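You operate a simulated robot arm through the tools that you are given. There is no shell and no other tool. Be economical: measure what you need, move in short steps, check, and stop when the job is done.

Carry out the task below with a simulated two-armed robot. There is one attempt and no reset: what you move stays moved.

## Task
Raise and bolt the table leaf, then wipe the dust off it.
Fine: fingers off the hinge; both bolts locked before you wipe; use the pink cloth and put it back. What is to be rubbed or washed off counts as gone when no trace of it is left.

Only the result counts: the job must be done as asked and must still hold three seconds after the hand-in. Knocking over, shifting, dropping, spilling or breaking anything else fails it. Flat cloth is picked up by pressing the open fingertips on it (5 to 10 N) and closing them slowly along it; thin cloth reads only 2 to 8 mm in the jaws.

## Robot
Two 7-joint arms with two-finger parallel grippers on one trunk, on a base that drives. Base frame: it is fixed to the floor where the robot stands at the start and does not move with it; the origin is under the middle of the robot, x ahead of it, y to its left, z up. Units: m, degrees, N and s.
The left shoulder is at the start at [0.07, 0.177, 1.145], the right one opposite. With the tool pointing down near the work surface each hand reaches from about 0.1 to 0.72 m from the robot's upright axis, wherever it stands, measured 20 degrees to its own side. Places, roughly: red bolt [0.6, -0.4, 0.8]; table leaf [0.5, -0.1, 0.6]; yellow bolt [0.6, 0.1, 0.8]. Payload 3.43 kg a hand.
Tool frame (each hand has its own): the origin (TCP) lies between the finger pads and is the grasp point; the fingertips stand 0.03 m ahead of it; z points along the fingers, y is the line along which they close. Largest opening 0.094 m; finger width 0.028, thickness 0.01; the body of the gripper, 0.05 by 0.096 m, starts 0.055 m behind the TCP.
Orientation is told as [roll, pitch, yaw] about the base's x, y, z axes, in that order, counted from this pose: with the fingers straight down and closing along the base's y, the tool's x points along the base's -x, its y along +y and its z along -z.

## Interface
- The arms move only by the tool apply_moves. It takes "left_moves", "right_moves" or both (then of equal length, played together; a hand with none holds still); each is a list of rows, each an object (a shift or turn left out is 0, a gripper value left out holds the last) with "translation": the shift along the tool's x, y, z in m, a list of three; "turn": the turn, a rotation vector about the tool's x, y, z in degrees, a list of three; "fingers": the finger opening in m, from 0 to 0.094. In form: [{"translation": [x, y, z], "turn": [rx, ry, rz], "fingers": fingers}, ...]. A call has 1 to 12 rows; each row is the pose to reach, as a shift and turn from the pose commanded when the call began, along the tool's axes at that moment. Each row takes 0.2 s and may step no farther than 0.05 m and 8.6 degrees from the row before; otherwise, or with a gripper value out of range, the whole call is refused. Where a pose cannot be reached the arm comes as near as it can. A force on the tool above 60 N (or 10 N above the force at the start of the call, whichever is more), or a blocked arm, ends the call early, and 0.2 s more pass. The fingers move at their own pace (about 0.153 m/s each) and stop on an object; they squeeze with about 32 N. The grip force told is the motor's: it shows also when the fingers shut on nothing. Time passes only in rows, and 0.2 s behind the last, so rows that repeat a pose let the fingers close. It gives the time, the measured TCP pose, the force on the tool (base axes), the opening and the grip force at its end, in the units of the frame above (readings bear some noise), with the torque about the TCP (base axes, N m) and any sound that the robot's microphone picked up, and new pictures: "views" is both (left out), scene, wrist or none (wrist: the cameras of the hands that moved).
- Cameras (640 x 400 px; columns grow to the right, rows downward): "scene" is now at [0.1205, -0.031, 1.44]; the picture's right is [-0.40, -0.91, 0.00], its down [-0.71, 0.31, -0.63] and it looks along [0.58, -0.25, -0.78] (base axes); focal length 276 px, centre (320, 200). "left" rides on the left gripper at [0.076, -0.014, -0.102] in its tool frame; the picture's right is [0.18, 0.98, 0.00], its down [-0.75, 0.14, -0.64] and it looks along [-0.63, 0.12, 0.77] (tool axes); focal length 243 px, centre (320, 200). "right" rides on the right gripper at [0.076, 0.014, -0.102] in its tool frame; the picture's right is [-0.18, 0.98, 0.00], its down [-0.75, -0.14, -0.64] and it looks along [-0.63, -0.12, 0.77] (tool axes); focal length 243 px, centre (320, 200). There is no depth. A picture from a camera that has moved, and an enlarged one, comes with that camera's place and axes in the base frame and with its lens.
- move_column(by): slides the trunk up (or, below 0, down) by that many m; the arms and the scene camera ride with it, the base frame stays. It gives what a move gives, with no picture.
- drive_base(legs): drives the robot by 1 to 6 legs, each [ahead, turn to the left] in m and degrees, along the robot's own axes; the way and the turn of a leg run together, so that a leg with both is an arc; at most 1.5 m and 180 degrees a leg. The arms and the cameras ride along, it lands a little off, and it stops where it bumps. It gives what a move gives, and a new picture of the scene camera.
- aim_head(pan, tilt): turns the head with the scene camera to pan (to the left, within 86 degrees either way) and tilt (down, from -29 to 69), counted from straight ahead of the robot. It gives what a move gives, and a new picture of the scene camera.
- enlarge(camera, box): a new picture of the part [left, top, right, bottom] of that camera's present view, enlarged. The clock stands still meanwhile.
- job_done(): hands the job in; it is judged then, once.

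Work in short steps. Places have to be worked out from the pictures, the camera data and where the tool is seen: move nearer, look again, correct. Check each grasp and each placing, and mend what went wrong. You have 120 turns and 260 pictures in all, those below and enlarged ones among them. Open the grippers and draw the arms clear of the work before you hand the job in, unless the task says otherwise; then end with one line.

The tools are called after "Request:" by a JSON object that holds its "api" and its "payload". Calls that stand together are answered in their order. apply_moves: Moves the arms, as the interface text tells. Its arguments: {"type":"object","properties":{"left_moves":{"type":"array"},"right_moves":{"type":"array"},"views":{"type":"string","enum":["both","scene","wrist","none"]}},"required":[]} The other tools are called the same way: move_column (by) slides the trunk up or down; drive_base (legs) drives the base; aim_head (pan, tilt) turns the head that bears the scene camera; enlarge (camera, box) takes an enlarged picture of a part of a camera's view; job_done () hands the job in.

At the start:

```text
clock: 0.0
left_position: [0.4472, 0.0676, 1.046]
left_orientation: [0.0, 0.0, 0.1]
left_wrist_force: [0.4, 0.2, 0.3]
left_wrist_torque: [-0.01, 0.01, -0.02]
left_opening: 0.0942
left_gripper_force: 0.0
right_position: [0.4966, -0.3209, 1.1194]
right_orientation: [0.0, 0.0, 0.0]
right_wrist_force: [0.3, 0.0, -0.4]
right_wrist_torque: [0.02, -0.01, 0.04]
right_opening: 0.0941
right_gripper_force: 0.0
trunk travel left (down, up): [-0.725, 0.115]
robot x, y, heading: [-0.0048, -0.0002, 0.2]
head pan, tilt: [-23.8, 51.0]
```

scene: 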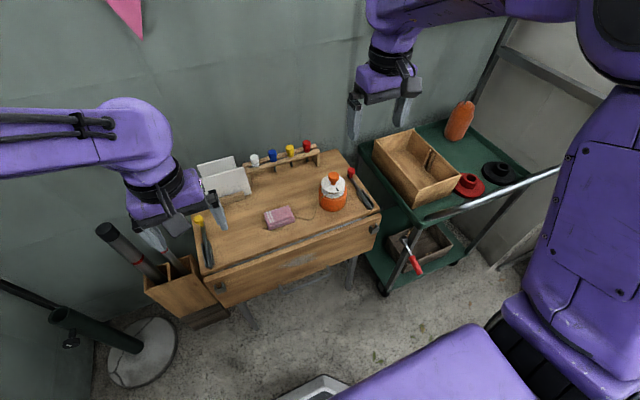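
right: 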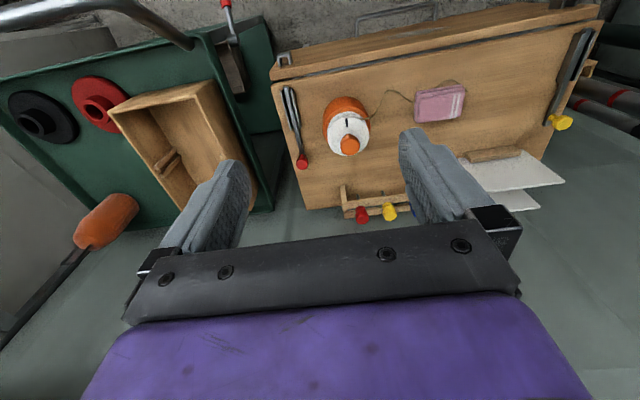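
left: 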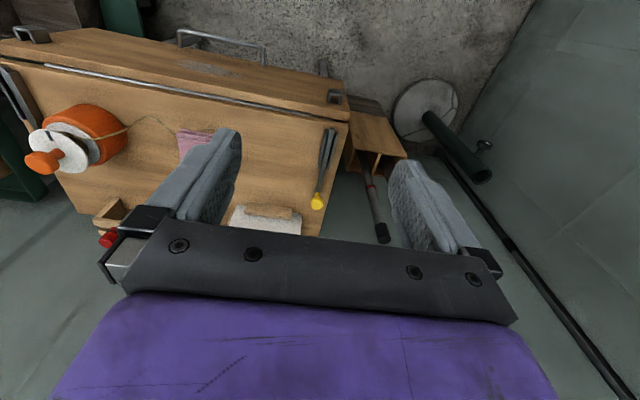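

I look closer at the table, the bolts and the hanging leaf before moving anything.

Request:
{"api": "enlarge", "payload": {"camera": "scene", "box": [180, 130, 400, 310]}}

Request:
{"api": "enlarge", "payload": {"camera": "right", "box": [260, 0, 620, 220]}}

Request:
{"api": "enlarge", "payload": {"camera": "left", "box": [0, 0, 400, 250]}}

```text
2.22 times, centred on (290, 220) of scene
camera zoom: at [0.1205, -0.031, 1.44], right [-0.4, -0.91, 0.0], down [-0.71, 0.31, -0.63], along [0.58, -0.25, -0.78], focal length 613 px, centre (387, 156)
```

zoom: 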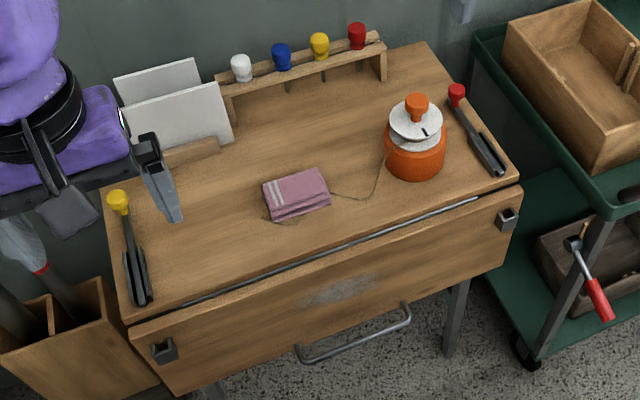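

```text
1.78 times, centred on (440, 110) of right
camera zoom: at [0.4222, -0.3072, 1.2223], right [0.18, 0.98, 0.0], down [0.75, -0.14, 0.64], along [0.63, -0.12, -0.77], focal length 431 px, centre (107, 360)
```

zoom: 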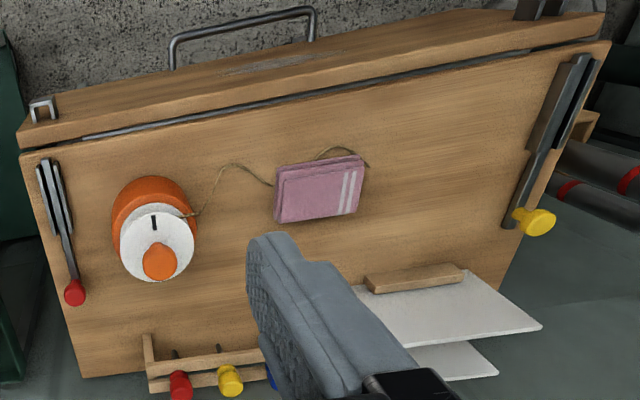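

```text
1.60 times, centred on (200, 125) of left
camera zoom: at [0.3705, 0.0539, 1.149], right [-0.18, 0.98, 0.0], down [0.75, 0.14, 0.64], along [0.63, 0.12, -0.77], focal length 388 px, centre (512, 320)
```

zoom: 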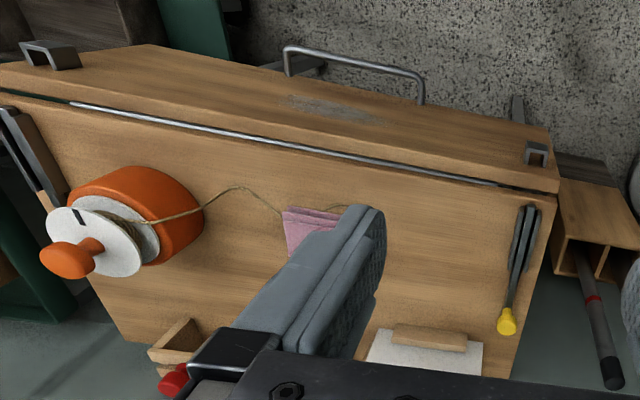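

The leaf hangs from the near edge (x about 0.50, y -0.38 to 0.12), with a bar handle at its foot and bolt keepers at both ends. I zoom in on the handle and the bolts.

Request:
{"api": "enlarge", "payload": {"camera": "scene", "box": [260, 220, 350, 276]}}

Request:
{"api": "enlarge", "payload": {"camera": "scene", "box": [330, 160, 410, 240]}}

Request:
{"api": "enlarge", "payload": {"camera": "left", "box": [150, 10, 370, 230]}}

Request:
{"api": "enlarge", "payload": {"camera": "right", "box": [250, 30, 370, 190]}}

```text
7.11 times, centred on (305, 248) of scene
camera zoom: at [0.1205, -0.031, 1.44], right [-0.4, -0.91, 0.0], down [-0.71, 0.31, -0.63], along [0.58, -0.25, -0.78], focal length 1961 px, centre (427, -141)
```

zoom: 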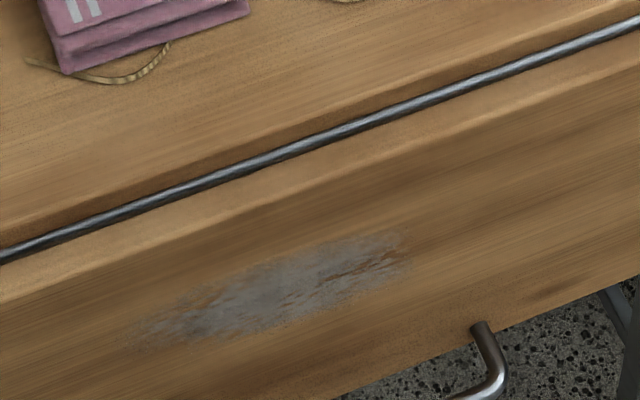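

```text
5.00 times, centred on (370, 200) of scene
camera zoom: at [0.1205, -0.031, 1.44], right [-0.4, -0.91, 0.0], down [-0.71, 0.31, -0.63], along [0.58, -0.25, -0.78], focal length 1379 px, centre (70, 200)
```

zoom: 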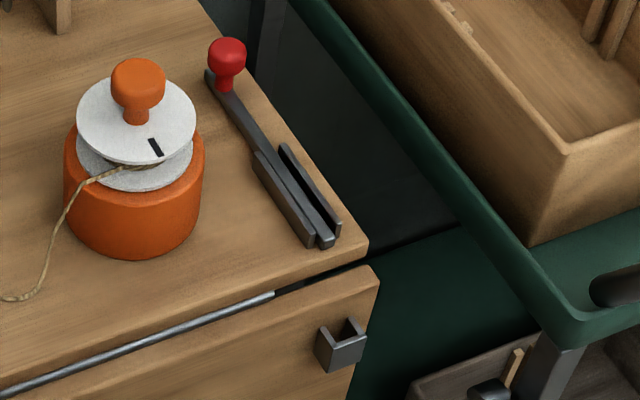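

```text
1.82 times, centred on (260, 120) of left
camera zoom: at [0.3705, 0.0539, 1.149], right [-0.18, 0.98, 0.0], down [0.75, 0.14, 0.64], along [0.63, 0.12, -0.77], focal length 441 px, centre (429, 346)
```

zoom: 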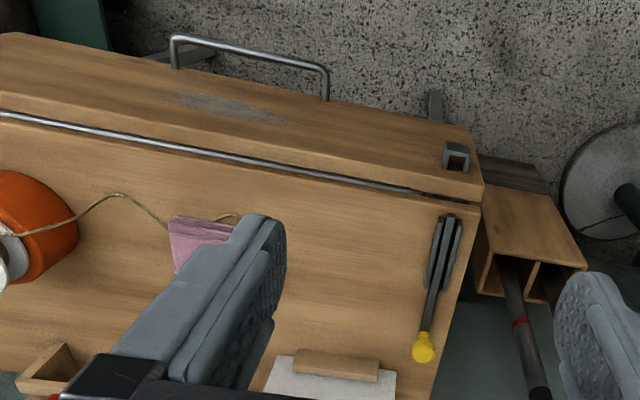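

```text
2.50 times, centred on (310, 110) of right
camera zoom: at [0.4222, -0.3072, 1.2223], right [0.18, 0.98, 0.0], down [0.75, -0.14, 0.64], along [0.63, -0.12, -0.77], focal length 606 px, centre (345, 425)
```

zoom: 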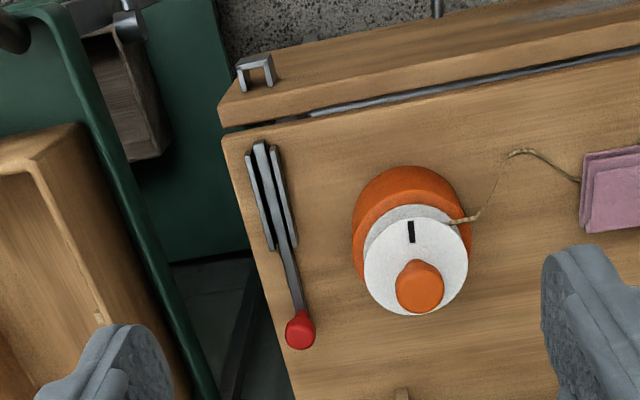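

The handle bar lies at about x 0.47, z 0.57, y -0.21 to -0.05, standing out some 3 cm toward the robot. I draw the right hand back and yaw it 90 degrees, so the jaws can later close across the bar.

Request:
{"api": "apply_moves", "payload": {"right_moves": [{"translation": [0.02, 0.01, 0.01], "turn": [0, 0, -8.2]}, {"translation": [0.04, 0.02, 0.02], "turn": [0, 0, -16.4]}, {"translation": [0.06, 0.03, 0.03], "turn": [0, 0, -24.6]}, {"translation": [0.08, 0.04, 0.04], "turn": [0, 0, -32.8]}, {"translation": [0.1, 0.05, 0.05], "turn": [0, 0, -41]}, {"translation": [0.12, 0.06, 0.06], "turn": [0, 0, -49.2]}, {"translation": [0.14, 0.07, 0.07], "turn": [0, 0, -57.4]}, {"translation": [0.16, 0.08, 0.08], "turn": [0, 0, -65.6]}, {"translation": [0.18, 0.09, 0.09], "turn": [0, 0, -73.8]}, {"translation": [0.2, 0.1, 0.1], "turn": [0, 0, -82]}, {"translation": [0.2, 0.1, 0.12], "turn": [0, 0, -90]}], "views": "both"}}

```text
clock: 2.4
left_position: [0.4461, 0.0698, 1.0473]
left_orientation: [0.0, 0.0, 0.0]
left_wrist_force: [0.1, 0.5, -0.3]
left_wrist_torque: [0.0, -0.03, 0.0]
left_opening: 0.0938
left_gripper_force: 0.0
right_position: [0.324, -0.2409, 0.9491]
right_orientation: [0.0, -1.4, 89.5]
right_wrist_force: [0.4, -1.4, 0.3]
right_wrist_torque: [-0.01, -0.02, -0.01]
right_opening: 0.0939
right_gripper_force: 0.0
right hand out of reach, approached as far as the arm can: row 5, 6, 7, 8, 9, 10, 11
trunk travel left (down, up): [-0.725, 0.115]
robot x, y, heading: [0.0033, -0.0019, -0.2]
head pan, tilt: [-23.8, 51.0]
camera scene: at [0.1211, -0.0304, 1.44], right [-0.4, -0.91, 0.0], down [-0.71, 0.31, -0.63], along [0.58, -0.25, -0.78], focal length 276 px, centre (320, 200)
camera right: at [0.3094, -0.3196, 1.0491], right [-0.98, 0.19, 0.01], down [0.15, 0.74, 0.66], along [0.12, 0.65, -0.75], focal length 243 px, centre (320, 200)
```

scene: 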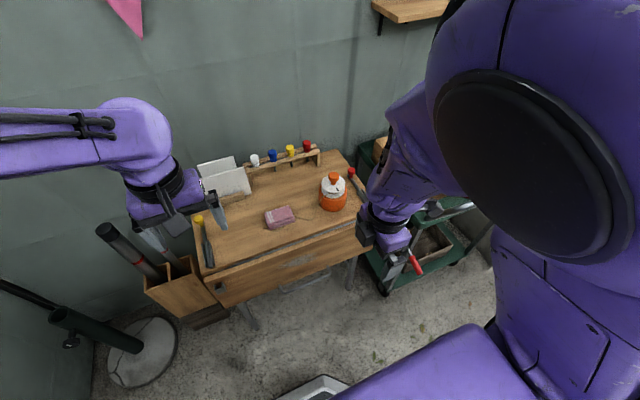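
right: 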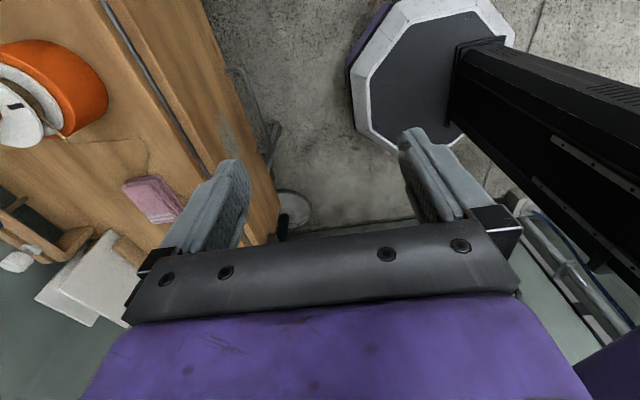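

Close to the trunk the right hand runs out of reach, so the robot stands too near. I back off 0.15 m.

Request:
{"api": "drive_base", "payload": {"legs": [[-0.15, 0]]}}

```text
clock: 3.8
left_position: [0.2969, 0.0703, 1.0467]
left_orientation: [0.0, 0.1, 0.0]
left_wrist_force: [-0.5, -0.4, -0.2]
left_wrist_torque: [0.03, -0.01, -0.01]
left_opening: 0.094
left_gripper_force: 0.1
right_position: [0.1749, -0.2384, 0.9491]
right_orientation: [0.0, -1.3, 89.9]
right_wrist_force: [-0.3, 0.1, 1.0]
right_wrist_torque: [0.03, 0.01, 0.01]
right_opening: 0.0941
right_gripper_force: 0.1
trunk travel left (down, up): [-0.725, 0.115]
robot x, y, heading: [-0.1487, 0.002, 0.4]
head pan, tilt: [-23.8, 51.0]
camera scene: at [-0.0276, -0.0308, 1.4398], right [-0.4, -0.92, 0.0], down [-0.71, 0.31, -0.63], along [0.58, -0.25, -0.78], focal length 276 px, centre (320, 200)
```

scene: 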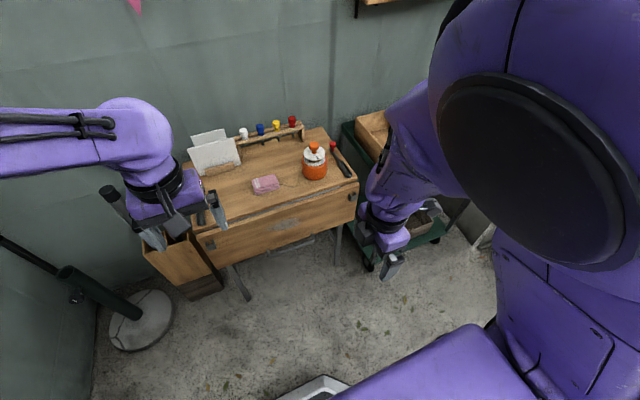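

Now I pitch the right hand forward to about 10 degrees below level and lower it in front of the leaf, aiming for a standoff near [0.34, -0.13, 0.62].

Request:
{"api": "apply_moves", "payload": {"right_moves": [{"translation": [0, -0.01, 0.03], "turn": [6.7, 0, 0]}, {"translation": [-0.01, -0.02, 0.06], "turn": [13.3, 0, 0]}, {"translation": [-0.02, -0.03, 0.09], "turn": [20, 0, 0]}, {"translation": [-0.03, -0.045, 0.12], "turn": [26.7, 0, 0]}, {"translation": [-0.04, -0.06, 0.15], "turn": [33.3, 0, 0]}, {"translation": [-0.05, -0.075, 0.18], "turn": [40, 0, 0]}, {"translation": [-0.06, -0.09, 0.21], "turn": [46.7, 0, 0]}, {"translation": [-0.07, -0.105, 0.24], "turn": [53.3, 0, 0]}, {"translation": [-0.08, -0.12, 0.27], "turn": [60, 0, 0]}, {"translation": [-0.09, -0.135, 0.3], "turn": [66.7, 0, 0]}, {"translation": [-0.1, -0.15, 0.33], "turn": [73.3, 0, 0]}, {"translation": [-0.108, -0.165, 0.33], "turn": [80, 0, 0]}], "views": "both"}}

```text
clock: 6.4
left_position: [0.2956, 0.069, 1.0474]
left_orientation: [0.0, 0.0, 0.1]
left_wrist_force: [-0.2, 0.1, -0.2]
left_wrist_torque: [0.0, 0.02, 0.02]
left_opening: 0.0941
left_gripper_force: 0.0
right_position: [0.3399, -0.1235, 0.6224]
right_orientation: [-80.1, -1.5, 89.9]
right_wrist_force: [0.1, 0.0, 0.6]
right_wrist_torque: [0.01, 0.0, -0.01]
right_opening: 0.094
right_gripper_force: 0.0
right hand out of reach, approached as far as the arm can: row 1, 2, 3
trunk travel left (down, up): [-0.725, 0.115]
robot x, y, heading: [-0.1465, -0.0002, 0.2]
head pan, tilt: [-23.8, 51.0]
camera scene: at [-0.0293, -0.0307, 1.4401], right [-0.4, -0.92, 0.0], down [-0.71, 0.31, -0.63], along [0.58, -0.25, -0.78], focal length 276 px, centre (320, 200)
camera right: at [0.2371, -0.1987, 0.6246], right [-0.17, 0.21, -0.96], down [-0.61, 0.75, 0.27], along [0.78, 0.63, 0.0], focal length 243 px, centre (320, 200)
```

scene: 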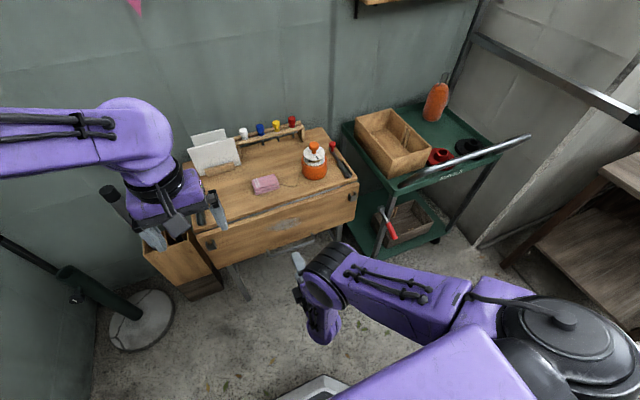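
right: 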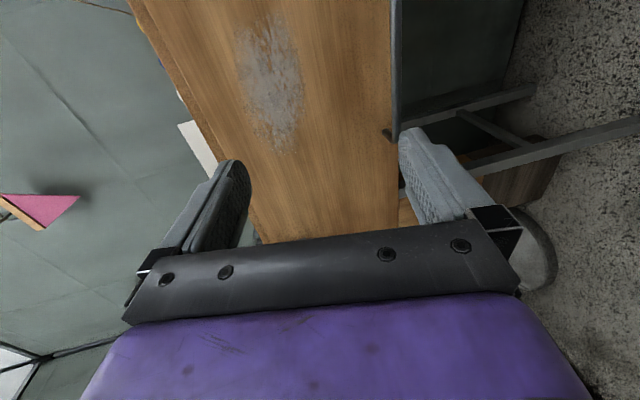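

The reach is good here. I enlarge the wrist view to locate the bar, seen at column ~397, against the leaf edge.

Request:
{"api": "enlarge", "payload": {"camera": "right", "box": [300, 0, 480, 200]}}

Request:
{"api": "enlarge", "payload": {"camera": "scene", "box": [200, 200, 380, 320]}}

```text
2.00 times, centred on (390, 100) of right
camera zoom: at [0.2371, -0.1987, 0.6246], right [-0.17, 0.21, -0.96], down [-0.61, 0.75, 0.27], along [0.78, 0.63, 0.0], focal length 485 px, centre (180, 400)
```

zoom: 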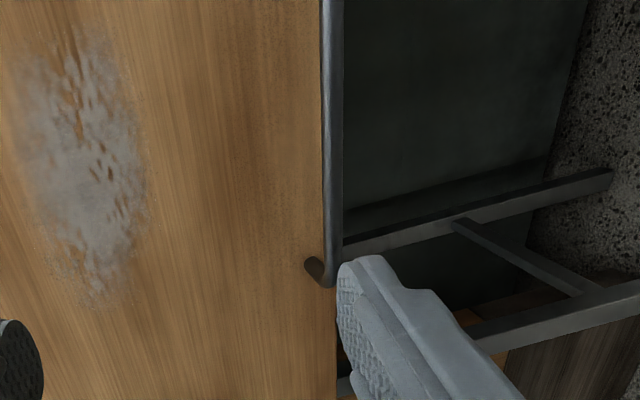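

```text
3.33 times, centred on (290, 260) of scene
camera zoom: at [-0.0293, -0.0307, 1.4401], right [-0.4, -0.92, 0.0], down [-0.71, 0.31, -0.63], along [0.58, -0.25, -0.78], focal length 919 px, centre (420, 0)
```

zoom: 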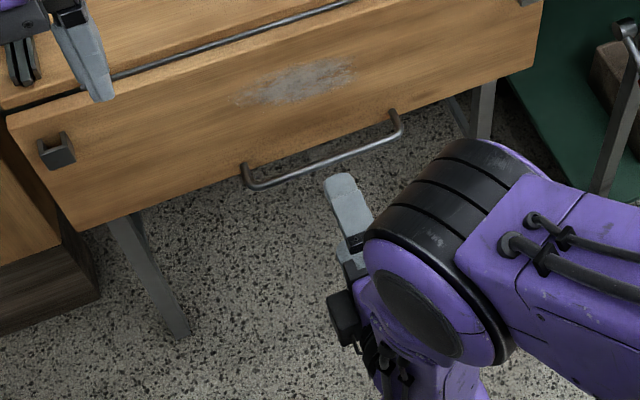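

Triangulating gives the bar at about [0.48, -0.135, 0.525]. I lower to that height at x about 0.41 and look again.

Request:
{"api": "apply_moves", "payload": {"right_moves": [{"translation": [0.006, 0.043, 0.03]}, {"translation": [0.0115, 0.085, 0.06]}, {"translation": [0.0115, 0.085, 0.08]}, {"translation": [0.0115, 0.085, 0.08]}], "views": "wrist"}}

Request:
{"api": "enlarge", "payload": {"camera": "scene", "box": [200, 200, 380, 320]}}

```text
refused: row 1 steps farther than a row can; nothing moved
```

```text
3.33 times, centred on (290, 260) of scene
camera zoom: at [-0.0293, -0.0307, 1.4401], right [-0.4, -0.92, 0.0], down [-0.71, 0.31, -0.63], along [0.58, -0.25, -0.78], focal length 919 px, centre (420, 0)
```

zoom: 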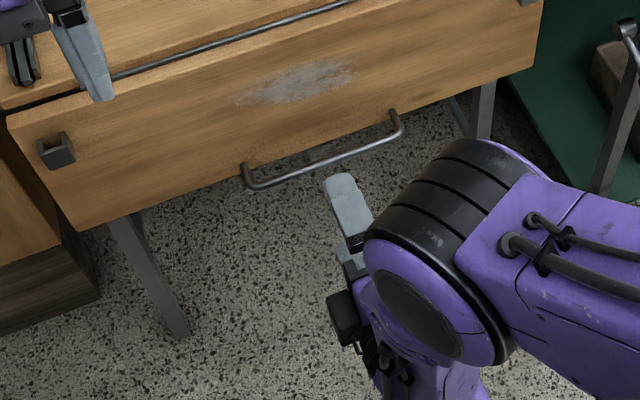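

The first step was a hair over the limit, so I repeat it in smaller steps.

Request:
{"api": "apply_moves", "payload": {"right_moves": [{"translation": [0.003, 0.03, 0.02]}, {"translation": [0.006, 0.06, 0.04]}, {"translation": [0.0115, 0.085, 0.06]}, {"translation": [0.0115, 0.085, 0.08]}, {"translation": [0.0115, 0.085, 0.08]}], "views": "both"}}

```text
clock: 7.6
left_position: [0.296, 0.0693, 1.0464]
left_orientation: [0.0, 0.0, 0.1]
left_wrist_force: [0.1, 0.3, -0.6]
left_wrist_torque: [-0.06, 0.0, 0.02]
left_opening: 0.0941
left_gripper_force: 0.0
right_position: [0.3738, -0.1303, 0.5569]
right_orientation: [-80.1, -1.4, 89.9]
right_wrist_force: [-0.3, -0.2, 0.1]
right_wrist_torque: [0.0, 0.0, 0.0]
right_opening: 0.0942
right_gripper_force: 0.0
right hand out of reach, approached as far as the arm can: row 3, 4, 5
trunk travel left (down, up): [-0.725, 0.115]
robot x, y, heading: [-0.1471, 0.0031, 0.2]
head pan, tilt: [-23.8, 51.0]
camera scene: at [-0.0293, -0.0305, 1.44], right [-0.4, -0.92, 0.0], down [-0.71, 0.31, -0.63], along [0.58, -0.25, -0.78], focal length 276 px, centre (320, 200)
camera right: at [0.2707, -0.207, 0.5592], right [-0.17, 0.21, -0.96], down [-0.61, 0.75, 0.27], along [0.78, 0.63, 0.0], focal length 243 px, centre (320, 200)
```

scene: 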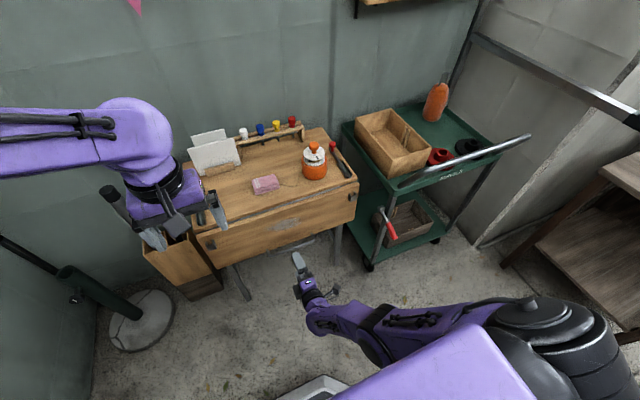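
right: 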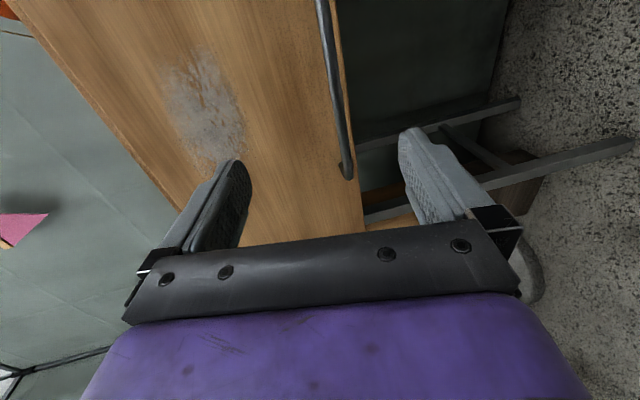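

The bar is a bit too low for the arm with the trunk this high. I lift both hands and lower the trunk by 0.25 m.

Request:
{"api": "apply_moves", "payload": {"right_moves": [{"translation": [0, -0.04, -0.02]}, {"translation": [0, -0.08, -0.03]}, {"translation": [0, -0.12, -0.03]}, {"translation": [0, -0.15, -0.03]}], "left_moves": [{"translation": [0, 0, -0.045]}, {"translation": [0, 0, -0.09]}, {"translation": [0, 0, -0.135]}, {"translation": [0, 0, -0.18]}], "views": "none"}}

Request:
{"api": "move_column", "payload": {"by": -0.25}}

```text
clock: 8.6
left_position: [0.2951, 0.0688, 1.2273]
left_orientation: [0.1, 0.1, 0.2]
left_wrist_force: [-0.1, 0.4, -0.2]
left_wrist_torque: [0.0, 0.02, -0.01]
left_opening: 0.094
left_gripper_force: 0.1
right_position: [0.4361, -0.1056, 0.5986]
right_orientation: [-80.1, -1.4, 89.8]
right_wrist_force: [-0.1, -0.1, 0.6]
right_wrist_torque: [0.02, 0.0, 0.02]
right_opening: 0.0941
right_gripper_force: 0.0
right hand out of reach, approached as far as the arm can: row 1, 2, 3, 4
trunk travel left (down, up): [-0.725, 0.115]
robot x, y, heading: [-0.1519, -0.0023, 0.3]
head pan, tilt: [-23.8, 51.0]
```

```text
clock: 10.0
left_position: [0.2947, 0.0693, 1.0903]
left_orientation: [0.0, -0.1, 0.1]
left_wrist_force: [0.6, 0.6, -0.4]
left_wrist_torque: [0.06, 0.12, 0.01]
left_opening: 0.094
left_gripper_force: 0.0
right_position: [0.4367, -0.1046, 0.4693]
right_orientation: [-81.6, -1.9, 89.6]
right_wrist_force: [-28.1, 0.0, 16.4]
right_wrist_torque: [-0.16, -2.12, -0.26]
right_opening: 0.094
right_gripper_force: 0.1
trunk travel left (down, up): [-0.589, 0.251]
robot x, y, heading: [-0.1489, 0.0022, 0.0]
head pan, tilt: [-23.8, 51.0]
stopped: the force on the tool passed its limit at 82 N (the readings are from after the stop); the commanded pose is now the measured one
```

The right hand drifted forward, and the finger bore down on the handle as the trunk sank. I pull the hand straight back and look.

Request:
{"api": "apply_moves", "payload": {"right_moves": [{"translation": [0, 0, -0.03]}, {"translation": [0, 0, -0.06]}, {"translation": [0, 0, -0.09]}, {"translation": [0, 0, -0.09]}], "views": "both"}}

```text
clock: 11.2
left_position: [0.2955, 0.0701, 1.0907]
left_orientation: [0.0, 0.2, 0.0]
left_wrist_force: [0.2, -0.1, 0.0]
left_wrist_torque: [0.0, 0.01, 0.0]
left_opening: 0.094
left_gripper_force: 0.1
right_position: [0.3988, -0.1155, 0.4494]
right_orientation: [-83.3, -0.3, 88.8]
right_wrist_force: [0.6, -0.4, 0.6]
right_wrist_torque: [-0.03, 0.01, 0.03]
right_opening: 0.0941
right_gripper_force: 0.1
right hand out of reach, approached as far as the arm can: row 1, 2, 3, 4
trunk travel left (down, up): [-0.589, 0.251]
robot x, y, heading: [-0.1494, 0.0002, -0.1]
head pan, tilt: [-23.8, 51.0]
stopped in row 4 (right hand): the arm was blocked; the commanded pose is now the measured one
camera scene: at [-0.0294, -0.031, 1.3041], right [-0.4, -0.92, 0.0], down [-0.71, 0.31, -0.63], along [0.58, -0.25, -0.78], focal length 276 px, centre (320, 200)
camera right: at [0.2931, -0.1886, 0.4475], right [-0.11, 0.19, -0.98], down [-0.61, 0.77, 0.22], along [0.79, 0.61, 0.03], focal length 243 px, centre (320, 200)
```

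scene: 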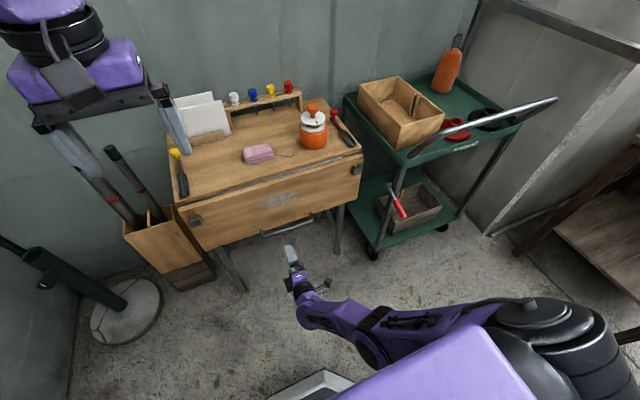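
right: 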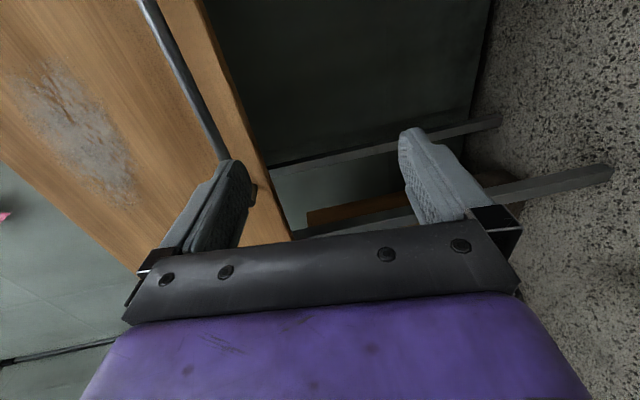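

The robot and scene look unharmed. The arm is near a limit, so I move the hand up 4 cm without going forward and check it.

Request:
{"api": "apply_moves", "payload": {"right_moves": [{"translation": [0, -0.02, 0]}, {"translation": [0, -0.04, 0]}, {"translation": [0, -0.06, 0]}, {"translation": [0, -0.06, 0]}], "views": "wrist"}}

```text
clock: 12.2
left_position: [0.297, 0.0699, 1.09]
left_orientation: [-0.1, 0.2, 0.0]
left_wrist_force: [-0.3, 0.3, -0.4]
left_wrist_torque: [-0.03, -0.03, -0.01]
left_opening: 0.0941
left_gripper_force: 0.1
right_position: [0.4281, -0.0991, 0.4687]
right_orientation: [-83.3, -0.6, 88.9]
right_wrist_force: [1.0, 0.1, -0.5]
right_wrist_torque: [0.02, 0.01, 0.04]
right_opening: 0.0939
right_gripper_force: 0.0
right hand out of reach, approached as far as the arm can: row 1, 2, 3, 4
trunk travel left (down, up): [-0.589, 0.251]
robot x, y, heading: [-0.1492, 0.0025, -0.3]
head pan, tilt: [-23.8, 51.0]
camera right: at [0.3223, -0.1738, 0.4678], right [-0.11, 0.2, -0.97], down [-0.61, 0.76, 0.22], along [0.79, 0.62, 0.03], focal length 243 px, centre (320, 200)
```

right: 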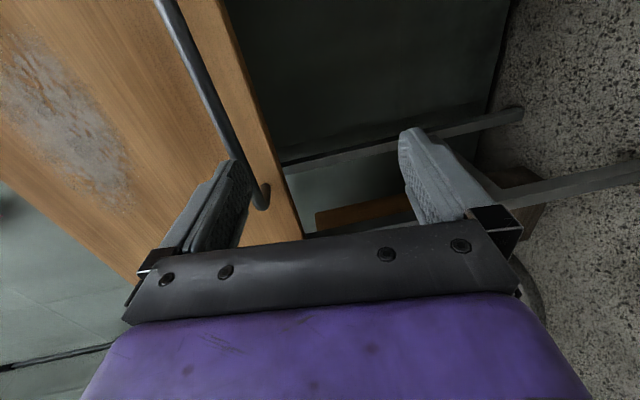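

The arm seems stuck near a limit, with the trunk still too high for a level grasp this low. I back the base 0.1 m to clear the handle, before untwisting the arm.

Request:
{"api": "drive_base", "payload": {"legs": [[-0.1, 0]]}}

```text
clock: 13.4
left_position: [0.1962, 0.068, 1.0924]
left_orientation: [0.1, 0.1, 0.1]
left_wrist_force: [-0.2, 1.1, -0.5]
left_wrist_torque: [-0.01, 0.01, 0.01]
left_opening: 0.0941
left_gripper_force: 0.1
right_position: [0.3263, -0.1002, 0.4696]
right_orientation: [-83.3, -0.5, 88.9]
right_wrist_force: [-0.1, 0.6, -0.2]
right_wrist_torque: [-0.02, 0.04, 0.01]
right_opening: 0.0938
right_gripper_force: 0.1
trunk travel left (down, up): [-0.589, 0.251]
robot x, y, heading: [-0.2539, 0.001, 0.1]
head pan, tilt: [-23.8, 51.0]
camera scene: at [-0.1304, -0.0309, 1.3042], right [-0.4, -0.92, 0.0], down [-0.71, 0.31, -0.63], along [0.58, -0.25, -0.78], focal length 276 px, centre (320, 200)
```

scene: 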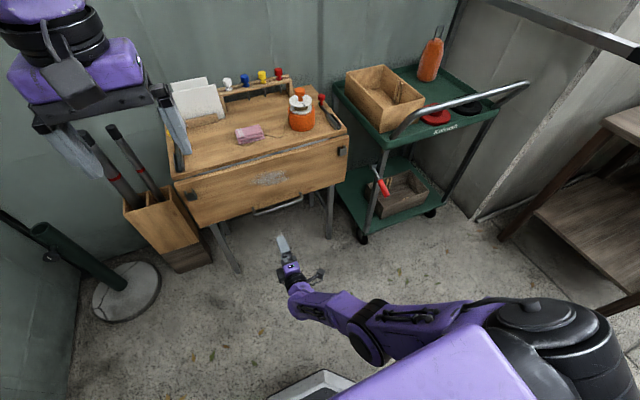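

Clear now. I raise the right hand 0.24 m, turn it partly back down and shift it to its own side, to free the arm.

Request:
{"api": "apply_moves", "payload": {"right_moves": [{"translation": [0.01, -0.03, 0], "turn": [-6, 0, 0]}, {"translation": [0.02, -0.06, 0], "turn": [-12, 0, 0]}, {"translation": [0.03, -0.09, 0], "turn": [-18, 0, 0]}, {"translation": [0.04, -0.12, 0], "turn": [-24, 0, 0]}, {"translation": [0.05, -0.15, 0], "turn": [-30, 0, 0]}, {"translation": [0.06, -0.18, 0], "turn": [-36, 0, 0]}, {"translation": [0.07, -0.21, 0], "turn": [-42, 0, 0]}, {"translation": [0.08, -0.24, 0], "turn": [-42, 0, 0]}, {"translation": [0.08, -0.24, 0], "turn": [-42, 0, 0]}], "views": "none"}}

```text
clock: 14.6
left_position: [0.1919, 0.0696, 1.0932]
left_orientation: [0.0, 0.0, 0.1]
left_wrist_force: [0.5, -0.7, 0.0]
left_wrist_torque: [-0.01, 0.0, 0.0]
left_opening: 0.0938
left_gripper_force: 0.2
right_position: [0.4552, -0.1057, 0.5317]
right_orientation: [-55.4, 0.3, 89.8]
right_wrist_force: [-21.3, 2.1, 13.6]
right_wrist_torque: [-0.07, -1.42, 0.02]
right_opening: 0.0932
right_gripper_force: 0.1
right hand out of reach, approached as far as the arm can: row 1, 2, 3, 4, 5
trunk travel left (down, up): [-0.589, 0.251]
robot x, y, heading: [-0.2501, -0.0016, 0.1]
head pan, tilt: [-23.8, 51.0]
stopped in row 5 (right hand): the force on the tool passed its limit at 90 N (the readings are from after the stop); the commanded pose is now the measured one
```

The arm swings forward instead of up and has touched the handle again. I back away 0.15 m and look at how the arm is folded.

Request:
{"api": "drive_base", "payload": {"legs": [[-0.2, 0]]}}

Request:
{"api": "aim_head", "payload": {"pan": -40, "tilt": 50}}

```text
clock: 16.2
left_position: [-0.0048, 0.0686, 1.0903]
left_orientation: [0.0, 0.1, -0.1]
left_wrist_force: [-0.5, -0.7, 0.1]
left_wrist_torque: [-0.01, -0.04, 0.03]
left_opening: 0.0939
left_gripper_force: 0.1
right_position: [0.2576, -0.1082, 0.5314]
right_orientation: [-55.4, 0.3, 89.6]
right_wrist_force: [0.6, -0.8, 0.7]
right_wrist_torque: [0.02, -0.01, 0.0]
right_opening: 0.094
right_gripper_force: 0.2
trunk travel left (down, up): [-0.589, 0.251]
robot x, y, heading: [-0.4519, -0.0014, -0.4]
head pan, tilt: [-23.8, 51.0]
camera scene: at [-0.332, -0.0311, 1.3042], right [-0.41, -0.91, 0.0], down [-0.71, 0.32, -0.63], along [0.58, -0.26, -0.78], focal length 276 px, centre (320, 200)
```

scene: 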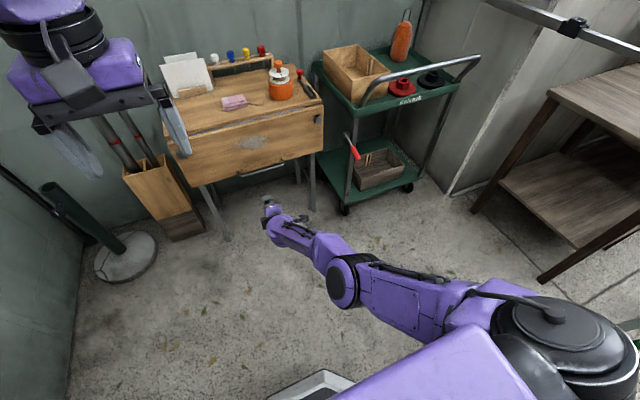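

```text
clock: 17.0
left_position: [-0.0044, 0.068, 1.0904]
left_orientation: [-0.1, 0.2, -0.1]
left_wrist_force: [0.0, -0.7, 0.1]
left_wrist_torque: [-0.01, 0.01, -0.02]
left_opening: 0.0939
left_gripper_force: 0.0
right_position: [0.2576, -0.1078, 0.5297]
right_orientation: [-55.2, 0.3, 89.5]
right_wrist_force: [0.7, 0.0, 0.4]
right_wrist_torque: [-0.03, -0.01, 0.01]
right_opening: 0.094
right_gripper_force: 0.1
trunk travel left (down, up): [-0.589, 0.251]
robot x, y, heading: [-0.4508, 0.0012, -0.2]
head pan, tilt: [-40.0, 50.0]
camera scene: at [-0.3415, -0.0497, 1.3055], right [-0.64, -0.76, 0.0], down [-0.59, 0.49, -0.64], along [0.49, -0.41, -0.77], focal length 276 px, centre (320, 200)
```

scene: 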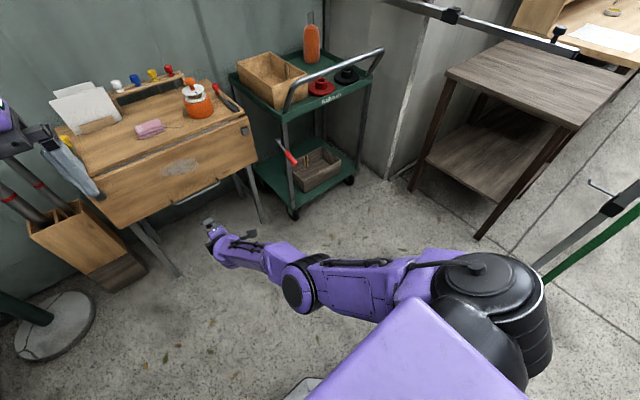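

There is now plenty of free space and the arm is nearly straight. I pull the hand back, up and to its own side.

Request:
{"api": "apply_moves", "payload": {"right_moves": [{"translation": [0.012, -0.012, -0.038]}, {"translation": [0.024, -0.024, -0.076]}, {"translation": [0.036, -0.036, -0.114]}, {"translation": [0.05, -0.05, -0.155]}, {"translation": [0.064, -0.064, -0.195]}, {"translation": [0.08, -0.078, -0.237]}], "views": "scene"}}

```text
clock: 18.4
left_position: [-0.0048, 0.068, 1.0898]
left_orientation: [-0.1, 0.2, -0.2]
left_wrist_force: [-0.5, 0.0, 0.4]
left_wrist_torque: [-0.01, 0.02, 0.0]
left_opening: 0.0943
left_gripper_force: 0.1
right_position: [0.2937, -0.1238, 0.573]
right_orientation: [-55.2, -0.1, 90.3]
right_wrist_force: [-2.1, 1.3, -3.0]
right_wrist_torque: [-0.02, -0.35, -0.1]
right_opening: 0.0942
right_gripper_force: 0.1
right hand out of reach, approached as far as the arm can: row 1, 2, 3, 4, 5, 6
trunk travel left (down, up): [-0.589, 0.251]
robot x, y, heading: [-0.4514, 0.0012, -0.4]
head pan, tilt: [-40.0, 50.0]
camera scene: at [-0.3414, -0.0501, 1.3056], right [-0.65, -0.76, 0.0], down [-0.59, 0.49, -0.64], along [0.49, -0.41, -0.77], focal length 276 px, centre (320, 200)
```

scene: 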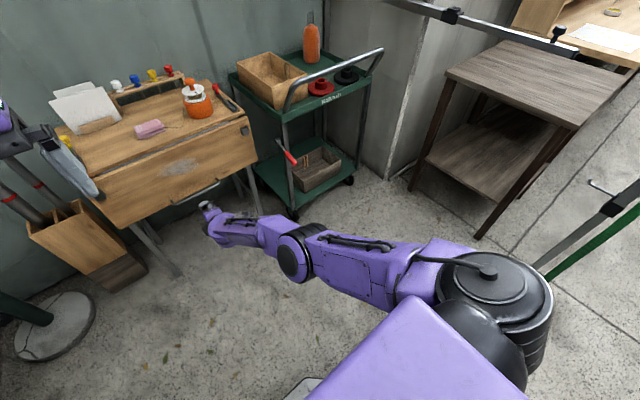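

The arm still cannot retract, so a wrist joint is probably at its stop because of the +90 yaw. I turn back about the finger axis toward the original yaw.

Request:
{"api": "apply_moves", "payload": {"right_moves": [{"turn": [0, 0, 8]}, {"turn": [0, 0, 16]}, {"turn": [0, 0, 24]}, {"turn": [0, 0, 32]}, {"turn": [0, 0, 40]}, {"turn": [0, 0, 48]}, {"turn": [0, 0, 56]}, {"turn": [0, 0, 64]}, {"turn": [0, 0, 72]}, {"turn": [0, 0, 80]}], "views": "scene"}}

```text
clock: 20.6
left_position: [-0.0053, 0.0679, 1.0893]
left_orientation: [-0.1, 0.2, -0.1]
left_wrist_force: [-0.4, -1.1, -0.6]
left_wrist_torque: [0.02, 0.0, 0.03]
left_opening: 0.094
left_gripper_force: 0.1
right_position: [0.2949, -0.1251, 0.5807]
right_orientation: [-14.3, -54.0, 16.9]
right_wrist_force: [-0.3, 1.1, -0.5]
right_wrist_torque: [0.02, 0.01, -0.01]
right_opening: 0.0939
right_gripper_force: 0.0
trunk travel left (down, up): [-0.589, 0.251]
robot x, y, heading: [-0.4511, -0.0002, -0.5]
head pan, tilt: [-40.0, 50.0]
camera scene: at [-0.3419, -0.0498, 1.3055], right [-0.65, -0.76, 0.0], down [-0.59, 0.49, -0.64], along [0.49, -0.41, -0.77], focal length 276 px, centre (320, 200)
```

scene: 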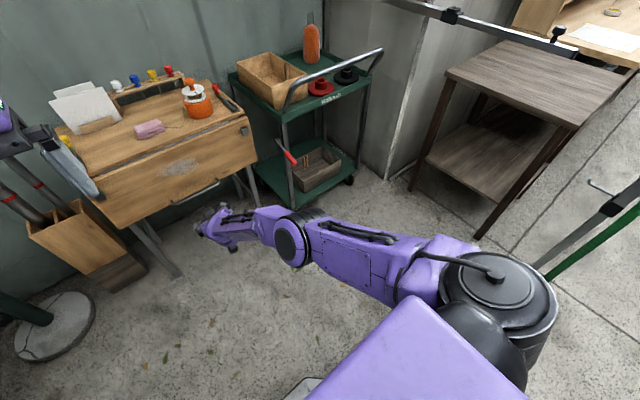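

That freed the wrist. I retract along the fingers and go on turning the same way, to reach the opposite jaw orientation (yaw -90 side).

Request:
{"api": "apply_moves", "payload": {"right_moves": [{"translation": [0, 0, -0.02], "turn": [0, 0, 8]}, {"translation": [0, 0, -0.04], "turn": [0, 0, 16]}, {"translation": [0, 0, -0.06], "turn": [0, 0, 24]}, {"translation": [0, 0, -0.08], "turn": [0, 0, 32]}, {"translation": [0, 0, -0.1], "turn": [0, 0, 40]}, {"translation": [0, 0, -0.12], "turn": [0, 0, 48]}, {"translation": [0, 0, -0.14], "turn": [0, 0, 56]}, {"translation": [0, 0, -0.16], "turn": [0, 0, 64]}, {"translation": [0, 0, -0.18], "turn": [0, 0, 72]}, {"translation": [0, 0, -0.18], "turn": [0, 0, 80]}, {"translation": [0, 0, -0.18], "turn": [0, 0, 88]}, {"translation": [0, 0, -0.18], "turn": [0, 0, 96]}], "views": "both"}}

```text
clock: 23.2
left_position: [-0.0042, 0.0684, 1.0917]
left_orientation: [-0.1, 0.2, -0.1]
left_wrist_force: [0.6, 0.4, -0.2]
left_wrist_torque: [0.08, 0.01, 0.01]
left_opening: 0.0936
left_gripper_force: 0.1
right_position: [0.145, -0.1235, 0.6826]
right_orientation: [55.2, -3.5, -88.3]
right_wrist_force: [0.0, 0.2, -0.1]
right_wrist_torque: [0.0, 0.01, 0.02]
right_opening: 0.0941
right_gripper_force: 0.0
trunk travel left (down, up): [-0.589, 0.251]
robot x, y, heading: [-0.4555, -0.0, -0.2]
head pan, tilt: [-40.0, 50.0]
camera scene: at [-0.3418, -0.0501, 1.3055], right [-0.65, -0.76, 0.0], down [-0.59, 0.49, -0.64], along [0.49, -0.41, -0.77], focal length 276 px, centre (320, 200)
camera right: at [0.0676, -0.0456, 0.7488], right [0.57, -0.12, 0.82], down [-0.59, -0.75, 0.3], along [0.58, -0.65, -0.5], focal length 243 px, centre (320, 200)
```

scene: 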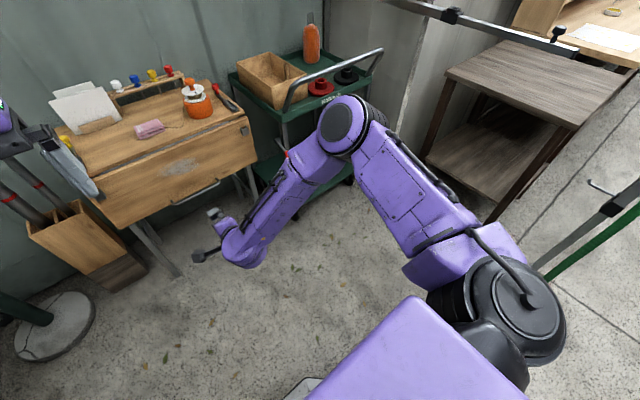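
right: 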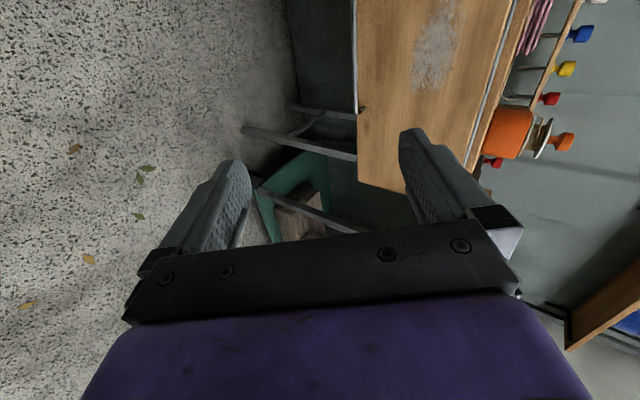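

This configuration suits the arm: elbow high, yaw -90. I lower the trunk another 0.16 m with everything in free space.

Request:
{"api": "move_column", "payload": {"by": -0.16}}

```text
clock: 25.0
left_position: [-0.0053, 0.069, 0.9303]
left_orientation: [-0.1, 0.2, 0.0]
left_wrist_force: [-0.4, 0.2, -0.3]
left_wrist_torque: [0.0, -0.03, 0.0]
left_opening: 0.0938
left_gripper_force: 0.1
right_position: [0.1455, -0.1237, 0.5222]
right_orientation: [55.1, -3.6, -88.3]
right_wrist_force: [0.0, 0.2, -0.1]
right_wrist_torque: [0.02, -0.03, 0.04]
right_opening: 0.094
right_gripper_force: 0.0
trunk travel left (down, up): [-0.429, 0.411]
robot x, y, heading: [-0.4529, 0.0032, -0.3]
head pan, tilt: [-40.0, 50.0]
```

I now level the right hand to about 10 degrees below horizontal in the air, and lift the left hand out to its side.

Request:
{"api": "apply_moves", "payload": {"right_moves": [{"turn": [-6, 0, 0]}, {"translation": [0, 0.01, 0.015], "turn": [-12, 0, 0]}, {"translation": [0, 0.02, 0.03], "turn": [-18, 0, 0]}, {"translation": [0, 0.024, 0.037], "turn": [-25, 0, 0]}], "left_moves": [{"translation": [0, 0.03, -0.03]}, {"translation": [0, 0.06, -0.06]}, {"translation": [0, 0.09, -0.09]}, {"translation": [0, 0.12, -0.12]}], "views": "wrist"}}

```text
clock: 26.0
left_position: [-0.0032, 0.189, 1.0511]
left_orientation: [0.0, 0.2, 0.0]
left_wrist_force: [-0.1, 0.9, 0.3]
left_wrist_torque: [-0.01, -0.03, 0.01]
left_opening: 0.0939
left_gripper_force: 0.1
right_position: [0.1889, -0.1217, 0.5205]
right_orientation: [80.2, -3.6, -88.1]
right_wrist_force: [0.8, -0.5, -0.2]
right_wrist_torque: [0.03, 0.0, 0.03]
right_opening: 0.094
right_gripper_force: 0.1
trunk travel left (down, up): [-0.429, 0.411]
robot x, y, heading: [-0.4526, -0.0014, -0.1]
head pan, tilt: [-40.0, 50.0]
camera right: at [0.0889, -0.0468, 0.5485], right [0.17, -0.12, 0.98], down [-0.63, -0.77, 0.02], along [0.76, -0.62, -0.21], focal length 243 px, centre (320, 200)
camera left: at [-0.0784, 0.1749, 1.1533], right [-0.18, 0.98, 0.0], down [0.76, 0.14, 0.64], along [0.63, 0.12, -0.77], focal length 243 px, centre (320, 200)
```

right: 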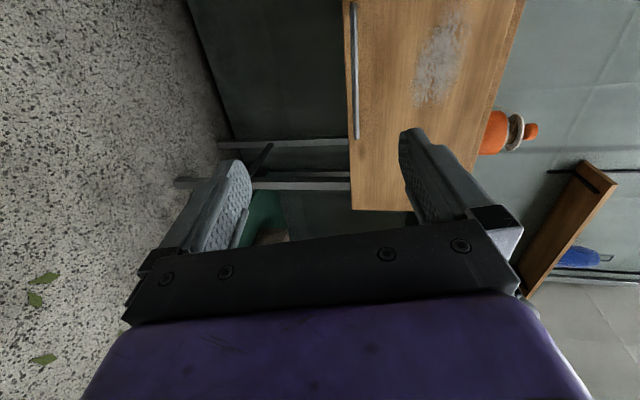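
left: 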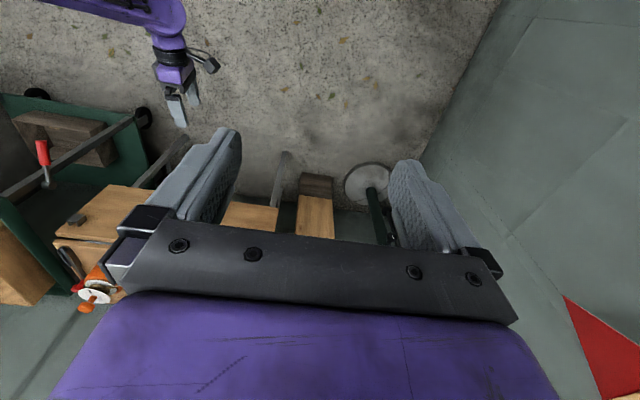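

Before going in, I rehearse the lifting arc in the air (pivot 0.23 m above the bar), to be sure the arm can follow it.

Request:
{"api": "apply_moves", "payload": {"right_moves": [{"translation": [0, 0.0002, -0.0331], "turn": [8.2, 0, 0]}, {"translation": [0, 0.005, -0.0658], "turn": [16.4, 0, 0]}, {"translation": [0, 0.0146, -0.0975], "turn": [24.6, 0, 0]}, {"translation": [0, 0.0285, -0.1275], "turn": [32.8, 0, 0]}, {"translation": [0, 0.0465, -0.1553], "turn": [41, 0, 0]}, {"translation": [0, 0.0683, -0.1801], "turn": [49.2, 0, 0]}, {"translation": [0, 0.0936, -0.2017], "turn": [57.4, 0, 0]}, {"translation": [0, 0.1215, -0.2193], "turn": [65.6, 0, 0]}, {"translation": [0, 0.1516, -0.2329], "turn": [73.8, 0, 0]}, {"translation": [0, 0.1836, -0.242], "turn": [82, 0, 0]}, {"translation": [0, 0.2155, -0.2463], "turn": [90, 0, 0]}], "views": "scene"}}

```text
clock: 28.4
left_position: [-0.0023, 0.1884, 1.0512]
left_orientation: [0.0, 0.2, -0.1]
left_wrist_force: [0.1, 0.9, -0.2]
left_wrist_torque: [0.03, 0.01, -0.02]
left_opening: 0.0938
left_gripper_force: 0.0
right_position: [-0.0171, -0.1115, 0.7767]
right_orientation: [-10.1, -3.4, -88.1]
right_wrist_force: [-0.5, 0.1, 0.0]
right_wrist_torque: [0.01, 0.02, -0.01]
right_opening: 0.094
right_gripper_force: 0.2
trunk travel left (down, up): [-0.429, 0.411]
robot x, y, heading: [-0.451, 0.0004, 0.2]
head pan, tilt: [-40.0, 50.0]
camera scene: at [-0.3418, -0.0494, 1.1454], right [-0.65, -0.76, 0.0], down [-0.59, 0.49, -0.64], along [0.49, -0.42, -0.77], focal length 276 px, centre (320, 200)
```

scene: 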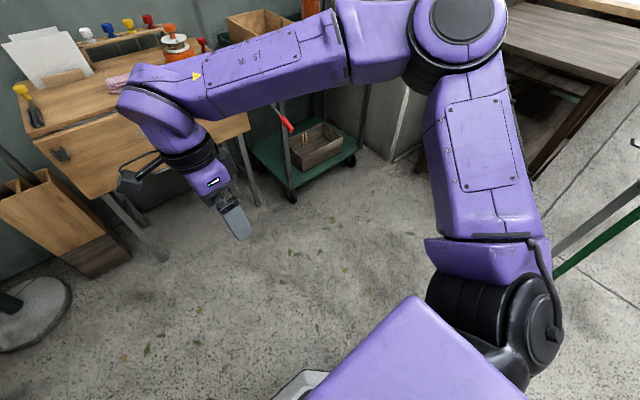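

The whole arc is reachable. I go back to the grasp-ready pose, a little further back so the robot can drive in without touching the handle.

Request:
{"api": "apply_moves", "payload": {"right_moves": [{"translation": [0, 0.016, 0.0207], "turn": [-8.2, 0, 0]}, {"translation": [0, 0.032, 0.0414], "turn": [-16.4, 0, 0]}, {"translation": [0, 0.048, 0.062], "turn": [-24.6, 0, 0]}, {"translation": [0, 0.064, 0.083], "turn": [-32.8, 0, 0]}, {"translation": [0, 0.08, 0.1035], "turn": [-41, 0, 0]}, {"translation": [0, 0.0965, 0.124], "turn": [-49.2, 0, 0]}, {"translation": [0, 0.1125, 0.145], "turn": [-57.4, 0, 0]}, {"translation": [0, 0.1285, 0.1655], "turn": [-65.6, 0, 0]}, {"translation": [0, 0.145, 0.186], "turn": [-73.8, 0, 0]}, {"translation": [0, 0.161, 0.207], "turn": [-82, 0, 0]}, {"translation": [0, 0.177, 0.2277], "turn": [-90, 0, 0]}], "views": "none"}}

Request:
{"api": "aim_head", "payload": {"pan": -20, "tilt": 45}}

```text
clock: 30.8
left_position: [-0.0028, 0.1893, 1.0496]
left_orientation: [0.1, 0.1, -0.1]
left_wrist_force: [0.8, -0.6, 1.7]
left_wrist_torque: [0.01, 0.0, 0.02]
left_opening: 0.094
left_gripper_force: 0.1
right_position: [0.119, -0.123, 0.5206]
right_orientation: [80.3, -3.7, -88.1]
right_wrist_force: [0.0, -0.8, -0.1]
right_wrist_torque: [0.0, 0.01, 0.0]
right_opening: 0.094
right_gripper_force: 0.0
trunk travel left (down, up): [-0.429, 0.411]
robot x, y, heading: [-0.4496, -0.0025, -0.1]
head pan, tilt: [-40.0, 50.0]
```

```text
clock: 31.6
left_position: [-0.0027, 0.189, 1.0505]
left_orientation: [0.0, 0.2, 0.0]
left_wrist_force: [0.3, 0.0, -0.2]
left_wrist_torque: [0.02, -0.01, 0.03]
left_opening: 0.0941
left_gripper_force: 0.0
right_position: [0.1189, -0.1242, 0.5217]
right_orientation: [80.2, -3.5, -88.1]
right_wrist_force: [-0.7, 0.0, -0.1]
right_wrist_torque: [0.0, -0.02, 0.01]
right_opening: 0.094
right_gripper_force: 0.0
trunk travel left (down, up): [-0.429, 0.411]
robot x, y, heading: [-0.4524, 0.0, -0.3]
head pan, tilt: [-20.0, 45.0]
camera scene: at [-0.3244, -0.0282, 1.1524], right [-0.35, -0.94, 0.0], down [-0.66, 0.24, -0.71], along [0.66, -0.24, -0.71], focal length 276 px, centre (320, 200)
```

scene: 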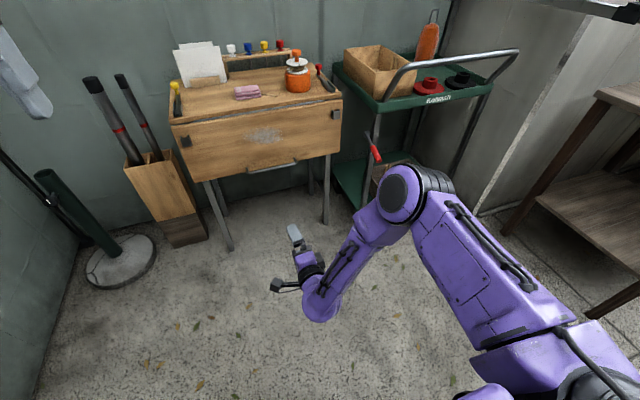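

The elbow has to stay clear of the cart, so I drive in half-way first.

Request:
{"api": "drive_base", "payload": {"legs": [[0.16, 0]]}}

```text
clock: 33.0
left_position: [0.1572, 0.1876, 1.0502]
left_orientation: [-0.1, 0.2, -0.1]
left_wrist_force: [0.5, 0.1, -0.7]
left_wrist_torque: [0.03, 0.01, 0.02]
left_opening: 0.094
left_gripper_force: 0.0
right_position: [0.2796, -0.1246, 0.5204]
right_orientation: [80.2, -3.6, -88.1]
right_wrist_force: [0.8, -0.6, 0.0]
right_wrist_torque: [0.03, 0.01, 0.02]
right_opening: 0.0938
right_gripper_force: 0.1
trunk travel left (down, up): [-0.429, 0.411]
robot x, y, heading: [-0.2912, 0.0025, -0.0]
head pan, tilt: [-20.0, 45.0]
camera scene: at [-0.1637, -0.0287, 1.1522], right [-0.35, -0.94, 0.0], down [-0.66, 0.24, -0.71], along [0.66, -0.24, -0.71], focal length 276 px, centre (320, 200)
```

scene: 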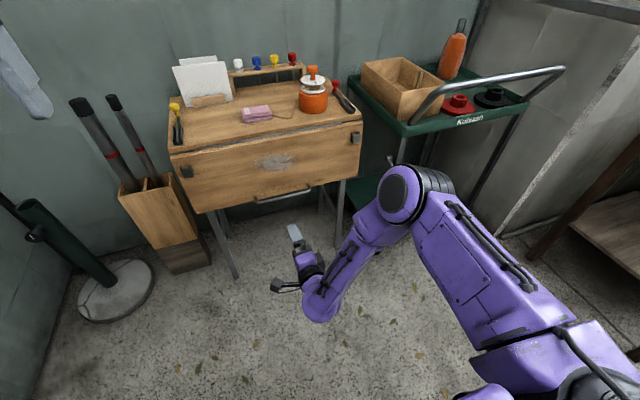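

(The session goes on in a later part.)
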